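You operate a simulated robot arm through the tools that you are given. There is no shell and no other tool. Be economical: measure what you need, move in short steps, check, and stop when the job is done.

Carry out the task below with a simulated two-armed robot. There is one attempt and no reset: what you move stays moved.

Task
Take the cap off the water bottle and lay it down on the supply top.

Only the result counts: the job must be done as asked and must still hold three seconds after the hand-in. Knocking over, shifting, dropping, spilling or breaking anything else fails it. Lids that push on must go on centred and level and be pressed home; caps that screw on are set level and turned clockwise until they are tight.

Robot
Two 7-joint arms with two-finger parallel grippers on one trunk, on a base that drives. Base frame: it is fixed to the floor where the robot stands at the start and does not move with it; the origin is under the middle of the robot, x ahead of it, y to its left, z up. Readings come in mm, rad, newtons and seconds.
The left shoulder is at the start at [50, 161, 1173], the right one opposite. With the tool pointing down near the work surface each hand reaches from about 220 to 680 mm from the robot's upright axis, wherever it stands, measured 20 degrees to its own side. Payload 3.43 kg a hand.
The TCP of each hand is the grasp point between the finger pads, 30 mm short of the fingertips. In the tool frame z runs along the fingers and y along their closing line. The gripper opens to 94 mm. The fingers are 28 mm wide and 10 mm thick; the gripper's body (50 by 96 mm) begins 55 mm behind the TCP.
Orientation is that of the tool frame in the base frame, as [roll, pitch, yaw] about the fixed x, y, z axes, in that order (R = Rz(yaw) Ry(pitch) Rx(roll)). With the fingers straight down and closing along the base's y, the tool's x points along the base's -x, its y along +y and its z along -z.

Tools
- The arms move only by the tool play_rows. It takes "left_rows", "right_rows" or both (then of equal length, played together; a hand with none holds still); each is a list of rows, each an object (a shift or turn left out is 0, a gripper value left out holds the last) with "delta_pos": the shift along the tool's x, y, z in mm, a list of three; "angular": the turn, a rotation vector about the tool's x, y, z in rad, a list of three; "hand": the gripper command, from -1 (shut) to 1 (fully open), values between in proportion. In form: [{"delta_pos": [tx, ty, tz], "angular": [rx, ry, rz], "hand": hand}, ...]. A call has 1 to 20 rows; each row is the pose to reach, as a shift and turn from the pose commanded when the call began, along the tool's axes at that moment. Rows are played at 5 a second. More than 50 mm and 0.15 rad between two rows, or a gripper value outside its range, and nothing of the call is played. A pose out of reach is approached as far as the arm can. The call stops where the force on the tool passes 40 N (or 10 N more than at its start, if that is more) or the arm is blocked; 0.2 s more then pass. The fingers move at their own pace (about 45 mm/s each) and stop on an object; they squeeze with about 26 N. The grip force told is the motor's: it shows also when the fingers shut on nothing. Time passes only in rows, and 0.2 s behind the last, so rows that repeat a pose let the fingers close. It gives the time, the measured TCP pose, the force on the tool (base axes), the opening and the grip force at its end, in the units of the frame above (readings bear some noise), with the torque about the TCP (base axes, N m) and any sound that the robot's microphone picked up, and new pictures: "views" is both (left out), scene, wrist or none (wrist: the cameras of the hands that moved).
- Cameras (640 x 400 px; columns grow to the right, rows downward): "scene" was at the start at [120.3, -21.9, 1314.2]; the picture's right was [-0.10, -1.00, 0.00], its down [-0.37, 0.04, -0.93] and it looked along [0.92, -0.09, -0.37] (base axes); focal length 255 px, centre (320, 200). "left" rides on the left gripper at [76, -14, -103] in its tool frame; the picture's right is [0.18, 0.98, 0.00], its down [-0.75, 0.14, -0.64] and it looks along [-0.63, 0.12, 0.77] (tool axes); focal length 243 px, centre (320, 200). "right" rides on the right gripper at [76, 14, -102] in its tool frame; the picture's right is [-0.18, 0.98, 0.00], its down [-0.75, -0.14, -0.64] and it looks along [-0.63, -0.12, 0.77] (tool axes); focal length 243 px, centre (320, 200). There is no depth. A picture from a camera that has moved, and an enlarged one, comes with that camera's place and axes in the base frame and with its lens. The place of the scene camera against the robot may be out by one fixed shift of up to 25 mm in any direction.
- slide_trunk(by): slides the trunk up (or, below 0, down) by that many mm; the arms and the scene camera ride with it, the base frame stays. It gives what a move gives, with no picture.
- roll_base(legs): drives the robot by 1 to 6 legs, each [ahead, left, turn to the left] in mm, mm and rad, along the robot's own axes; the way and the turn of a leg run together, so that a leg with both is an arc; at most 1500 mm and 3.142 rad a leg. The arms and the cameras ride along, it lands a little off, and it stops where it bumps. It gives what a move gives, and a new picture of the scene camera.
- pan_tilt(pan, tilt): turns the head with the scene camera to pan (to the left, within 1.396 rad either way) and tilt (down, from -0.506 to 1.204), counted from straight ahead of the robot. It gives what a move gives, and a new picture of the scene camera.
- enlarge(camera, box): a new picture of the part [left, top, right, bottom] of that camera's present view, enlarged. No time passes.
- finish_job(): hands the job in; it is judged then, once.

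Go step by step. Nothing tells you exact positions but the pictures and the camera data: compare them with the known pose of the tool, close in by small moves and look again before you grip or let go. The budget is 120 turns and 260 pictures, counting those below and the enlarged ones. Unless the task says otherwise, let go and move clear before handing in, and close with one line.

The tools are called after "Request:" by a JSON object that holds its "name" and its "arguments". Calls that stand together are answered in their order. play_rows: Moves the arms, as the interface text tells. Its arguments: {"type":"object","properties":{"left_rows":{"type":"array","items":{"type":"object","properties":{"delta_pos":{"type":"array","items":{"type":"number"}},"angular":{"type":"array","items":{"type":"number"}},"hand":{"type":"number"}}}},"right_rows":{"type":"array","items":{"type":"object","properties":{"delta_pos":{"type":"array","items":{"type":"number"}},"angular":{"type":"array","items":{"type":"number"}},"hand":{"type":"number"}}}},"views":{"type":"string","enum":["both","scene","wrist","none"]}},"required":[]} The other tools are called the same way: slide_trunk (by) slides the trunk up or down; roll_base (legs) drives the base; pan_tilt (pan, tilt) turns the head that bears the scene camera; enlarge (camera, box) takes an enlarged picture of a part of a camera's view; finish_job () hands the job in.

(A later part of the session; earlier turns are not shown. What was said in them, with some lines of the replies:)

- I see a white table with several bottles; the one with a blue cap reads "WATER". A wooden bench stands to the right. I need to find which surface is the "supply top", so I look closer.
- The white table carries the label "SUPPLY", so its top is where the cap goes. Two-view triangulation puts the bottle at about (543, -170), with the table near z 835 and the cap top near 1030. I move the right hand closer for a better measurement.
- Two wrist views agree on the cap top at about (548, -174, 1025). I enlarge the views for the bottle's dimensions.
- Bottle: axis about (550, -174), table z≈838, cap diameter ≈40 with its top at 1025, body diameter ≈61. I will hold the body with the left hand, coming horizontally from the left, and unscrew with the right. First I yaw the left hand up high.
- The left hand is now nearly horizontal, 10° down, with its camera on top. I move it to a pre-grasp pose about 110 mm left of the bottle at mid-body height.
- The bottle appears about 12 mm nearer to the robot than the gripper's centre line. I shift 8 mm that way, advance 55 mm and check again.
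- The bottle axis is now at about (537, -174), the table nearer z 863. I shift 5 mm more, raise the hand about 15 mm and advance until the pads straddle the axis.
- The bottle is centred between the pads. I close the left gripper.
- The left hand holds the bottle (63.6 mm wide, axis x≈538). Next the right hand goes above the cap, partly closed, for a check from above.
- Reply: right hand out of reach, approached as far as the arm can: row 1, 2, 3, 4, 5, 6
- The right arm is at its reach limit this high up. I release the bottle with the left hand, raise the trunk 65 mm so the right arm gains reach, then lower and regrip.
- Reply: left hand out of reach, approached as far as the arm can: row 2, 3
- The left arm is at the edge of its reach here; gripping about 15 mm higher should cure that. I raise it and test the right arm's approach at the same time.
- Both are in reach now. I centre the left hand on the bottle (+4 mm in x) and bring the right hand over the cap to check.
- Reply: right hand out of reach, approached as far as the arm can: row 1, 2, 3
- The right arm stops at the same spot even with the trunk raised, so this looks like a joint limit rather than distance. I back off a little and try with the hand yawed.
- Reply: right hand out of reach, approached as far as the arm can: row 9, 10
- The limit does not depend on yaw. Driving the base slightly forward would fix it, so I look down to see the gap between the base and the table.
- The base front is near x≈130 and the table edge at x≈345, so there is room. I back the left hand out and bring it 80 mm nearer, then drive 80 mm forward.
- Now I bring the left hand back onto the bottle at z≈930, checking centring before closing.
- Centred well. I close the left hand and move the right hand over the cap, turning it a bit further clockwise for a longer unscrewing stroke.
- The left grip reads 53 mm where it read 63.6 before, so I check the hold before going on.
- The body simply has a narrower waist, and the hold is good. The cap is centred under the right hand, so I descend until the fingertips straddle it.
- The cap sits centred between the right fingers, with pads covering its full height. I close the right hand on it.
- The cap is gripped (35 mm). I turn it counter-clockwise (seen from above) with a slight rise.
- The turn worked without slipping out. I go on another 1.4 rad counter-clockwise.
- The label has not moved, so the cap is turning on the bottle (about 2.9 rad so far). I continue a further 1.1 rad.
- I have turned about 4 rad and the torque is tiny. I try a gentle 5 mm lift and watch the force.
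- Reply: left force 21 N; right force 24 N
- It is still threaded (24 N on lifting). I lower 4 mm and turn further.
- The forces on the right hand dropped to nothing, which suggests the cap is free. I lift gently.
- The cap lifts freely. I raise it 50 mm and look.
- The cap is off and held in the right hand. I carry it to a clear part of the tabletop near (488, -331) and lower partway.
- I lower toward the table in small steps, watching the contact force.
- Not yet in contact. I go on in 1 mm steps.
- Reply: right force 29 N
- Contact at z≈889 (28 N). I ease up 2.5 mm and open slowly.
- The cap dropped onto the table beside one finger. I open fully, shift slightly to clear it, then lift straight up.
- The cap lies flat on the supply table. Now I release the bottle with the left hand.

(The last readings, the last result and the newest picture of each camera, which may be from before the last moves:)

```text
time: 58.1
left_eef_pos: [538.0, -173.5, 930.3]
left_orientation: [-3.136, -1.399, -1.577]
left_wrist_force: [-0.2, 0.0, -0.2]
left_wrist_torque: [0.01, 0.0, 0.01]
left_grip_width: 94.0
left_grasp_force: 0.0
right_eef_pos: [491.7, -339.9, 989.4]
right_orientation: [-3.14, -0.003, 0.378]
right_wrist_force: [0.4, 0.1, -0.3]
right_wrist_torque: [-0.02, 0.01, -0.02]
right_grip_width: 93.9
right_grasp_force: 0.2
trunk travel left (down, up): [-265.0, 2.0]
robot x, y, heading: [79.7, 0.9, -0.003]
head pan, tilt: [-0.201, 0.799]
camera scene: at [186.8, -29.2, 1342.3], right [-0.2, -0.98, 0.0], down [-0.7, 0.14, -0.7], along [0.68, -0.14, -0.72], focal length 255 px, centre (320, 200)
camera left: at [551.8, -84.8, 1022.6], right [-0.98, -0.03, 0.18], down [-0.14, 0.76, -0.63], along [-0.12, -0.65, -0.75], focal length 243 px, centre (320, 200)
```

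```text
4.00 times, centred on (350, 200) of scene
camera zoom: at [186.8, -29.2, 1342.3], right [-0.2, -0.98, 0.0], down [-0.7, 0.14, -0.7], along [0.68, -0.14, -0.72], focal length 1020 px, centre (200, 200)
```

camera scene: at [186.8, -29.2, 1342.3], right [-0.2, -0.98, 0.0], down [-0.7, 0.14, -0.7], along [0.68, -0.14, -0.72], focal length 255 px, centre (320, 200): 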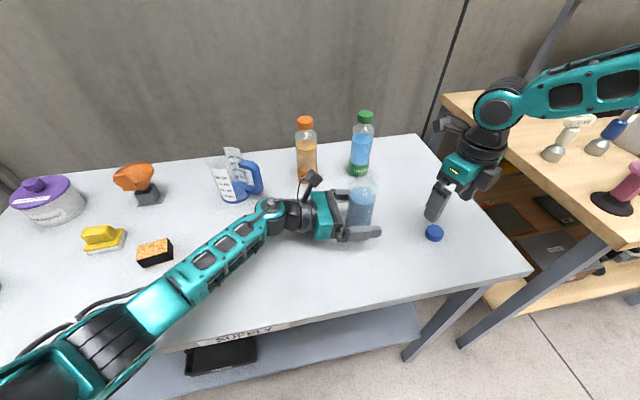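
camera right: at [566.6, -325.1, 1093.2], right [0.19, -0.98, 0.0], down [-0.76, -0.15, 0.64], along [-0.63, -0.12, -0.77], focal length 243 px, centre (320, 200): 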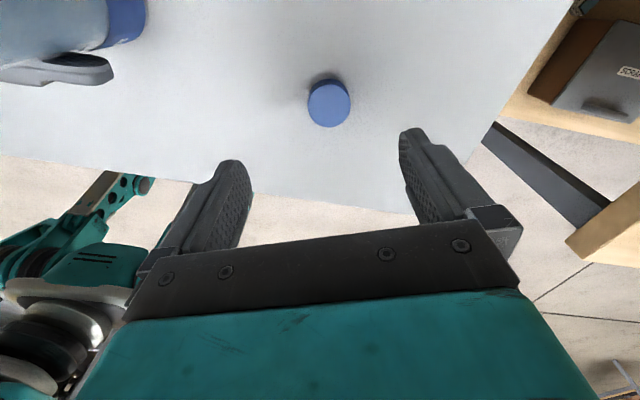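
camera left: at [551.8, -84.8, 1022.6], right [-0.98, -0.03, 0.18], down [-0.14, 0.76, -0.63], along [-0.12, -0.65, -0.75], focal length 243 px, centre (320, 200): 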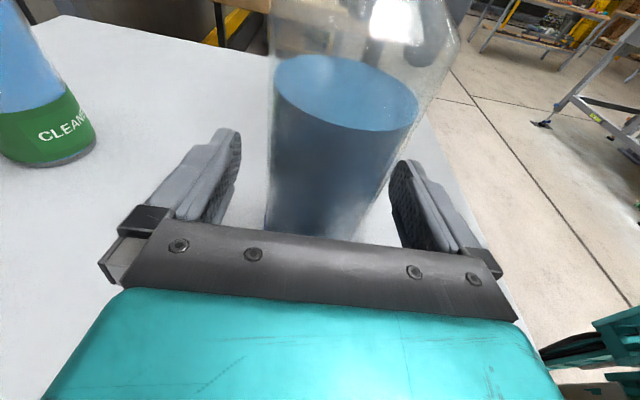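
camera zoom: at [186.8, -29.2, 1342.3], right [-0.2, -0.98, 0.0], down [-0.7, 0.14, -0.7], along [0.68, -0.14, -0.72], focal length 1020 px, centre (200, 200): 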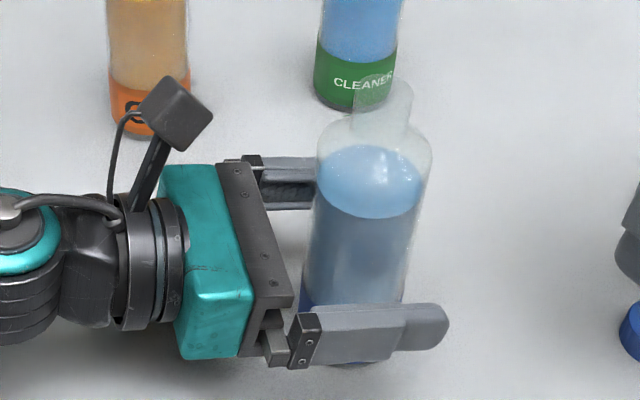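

The bottle stands on its own. I withdraw the left hand straight back and raise both hands clear.

Request:
{"name": "play_rows", "arguments": {"left_rows": [{"delta_pos": [0, 0, -20]}, {"delta_pos": [0, 0, -50]}, {"delta_pos": [0, 0, -85]}, {"delta_pos": [0, 0, -115]}, {"delta_pos": [40, 0, -115]}, {"delta_pos": [80, 0, -115]}, {"delta_pos": [80, 0, -115]}], "views": "scene"}}

Request:
{"name": "enlarge", "arguments": {"camera": "scene", "box": [290, 140, 470, 260]}}

```text
time: 59.7
left_eef_pos: [538.6, -72.9, 1028.4]
left_orientation: [-3.139, -1.4, -1.573]
left_wrist_force: [0.0, 0.1, 0.3]
left_wrist_torque: [-0.02, -0.03, 0.03]
left_grip_width: 94.1
left_grasp_force: 0.0
right_eef_pos: [490.7, -340.4, 991.1]
right_orientation: [3.141, -0.003, 0.376]
right_wrist_force: [-0.4, -0.4, 1.0]
right_wrist_torque: [-0.02, -0.02, 0.0]
right_grip_width: 93.9
right_grasp_force: 0.1
trunk travel left (down, up): [-265.0, 2.0]
robot x, y, heading: [83.4, 2.1, 0.004]
head pan, tilt: [-0.201, 0.799]
camera scene: at [186.8, -29.2, 1342.3], right [-0.2, -0.98, 0.0], down [-0.7, 0.14, -0.7], along [0.68, -0.14, -0.72], focal length 255 px, centre (320, 200)
```

scene: 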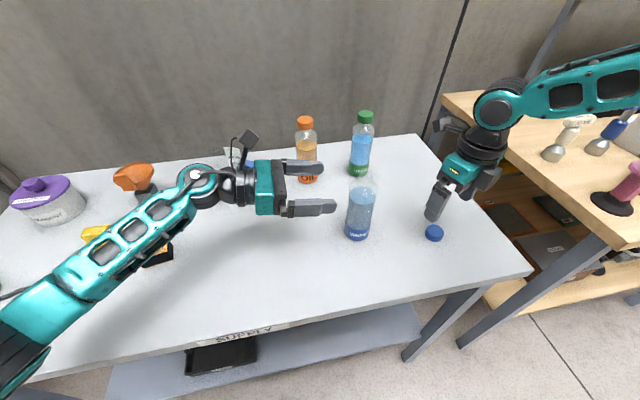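

```text
3.33 times, centred on (380, 200) of scene
camera zoom: at [186.8, -29.2, 1342.3], right [-0.2, -0.98, 0.0], down [-0.7, 0.14, -0.7], along [0.68, -0.14, -0.72], focal length 850 px, centre (120, 200)
```

zoom: 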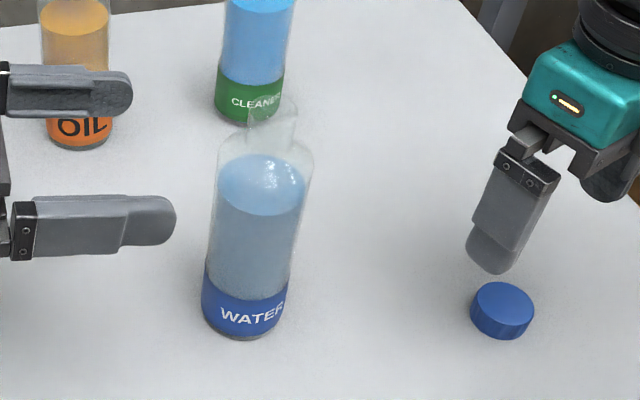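

The bottle stands upright and open at its original place, and the cap lies flat on the supply table. Both hands are clear, so I hand in.

Request:
{"name": "finish_job", "arguments": {}}

```text
The job is handed in.
```

The water bottle's cap is off and lying flat on the supply table, and the bottle is still standing upright, open, in its original place. I saw nothing else move or spill.
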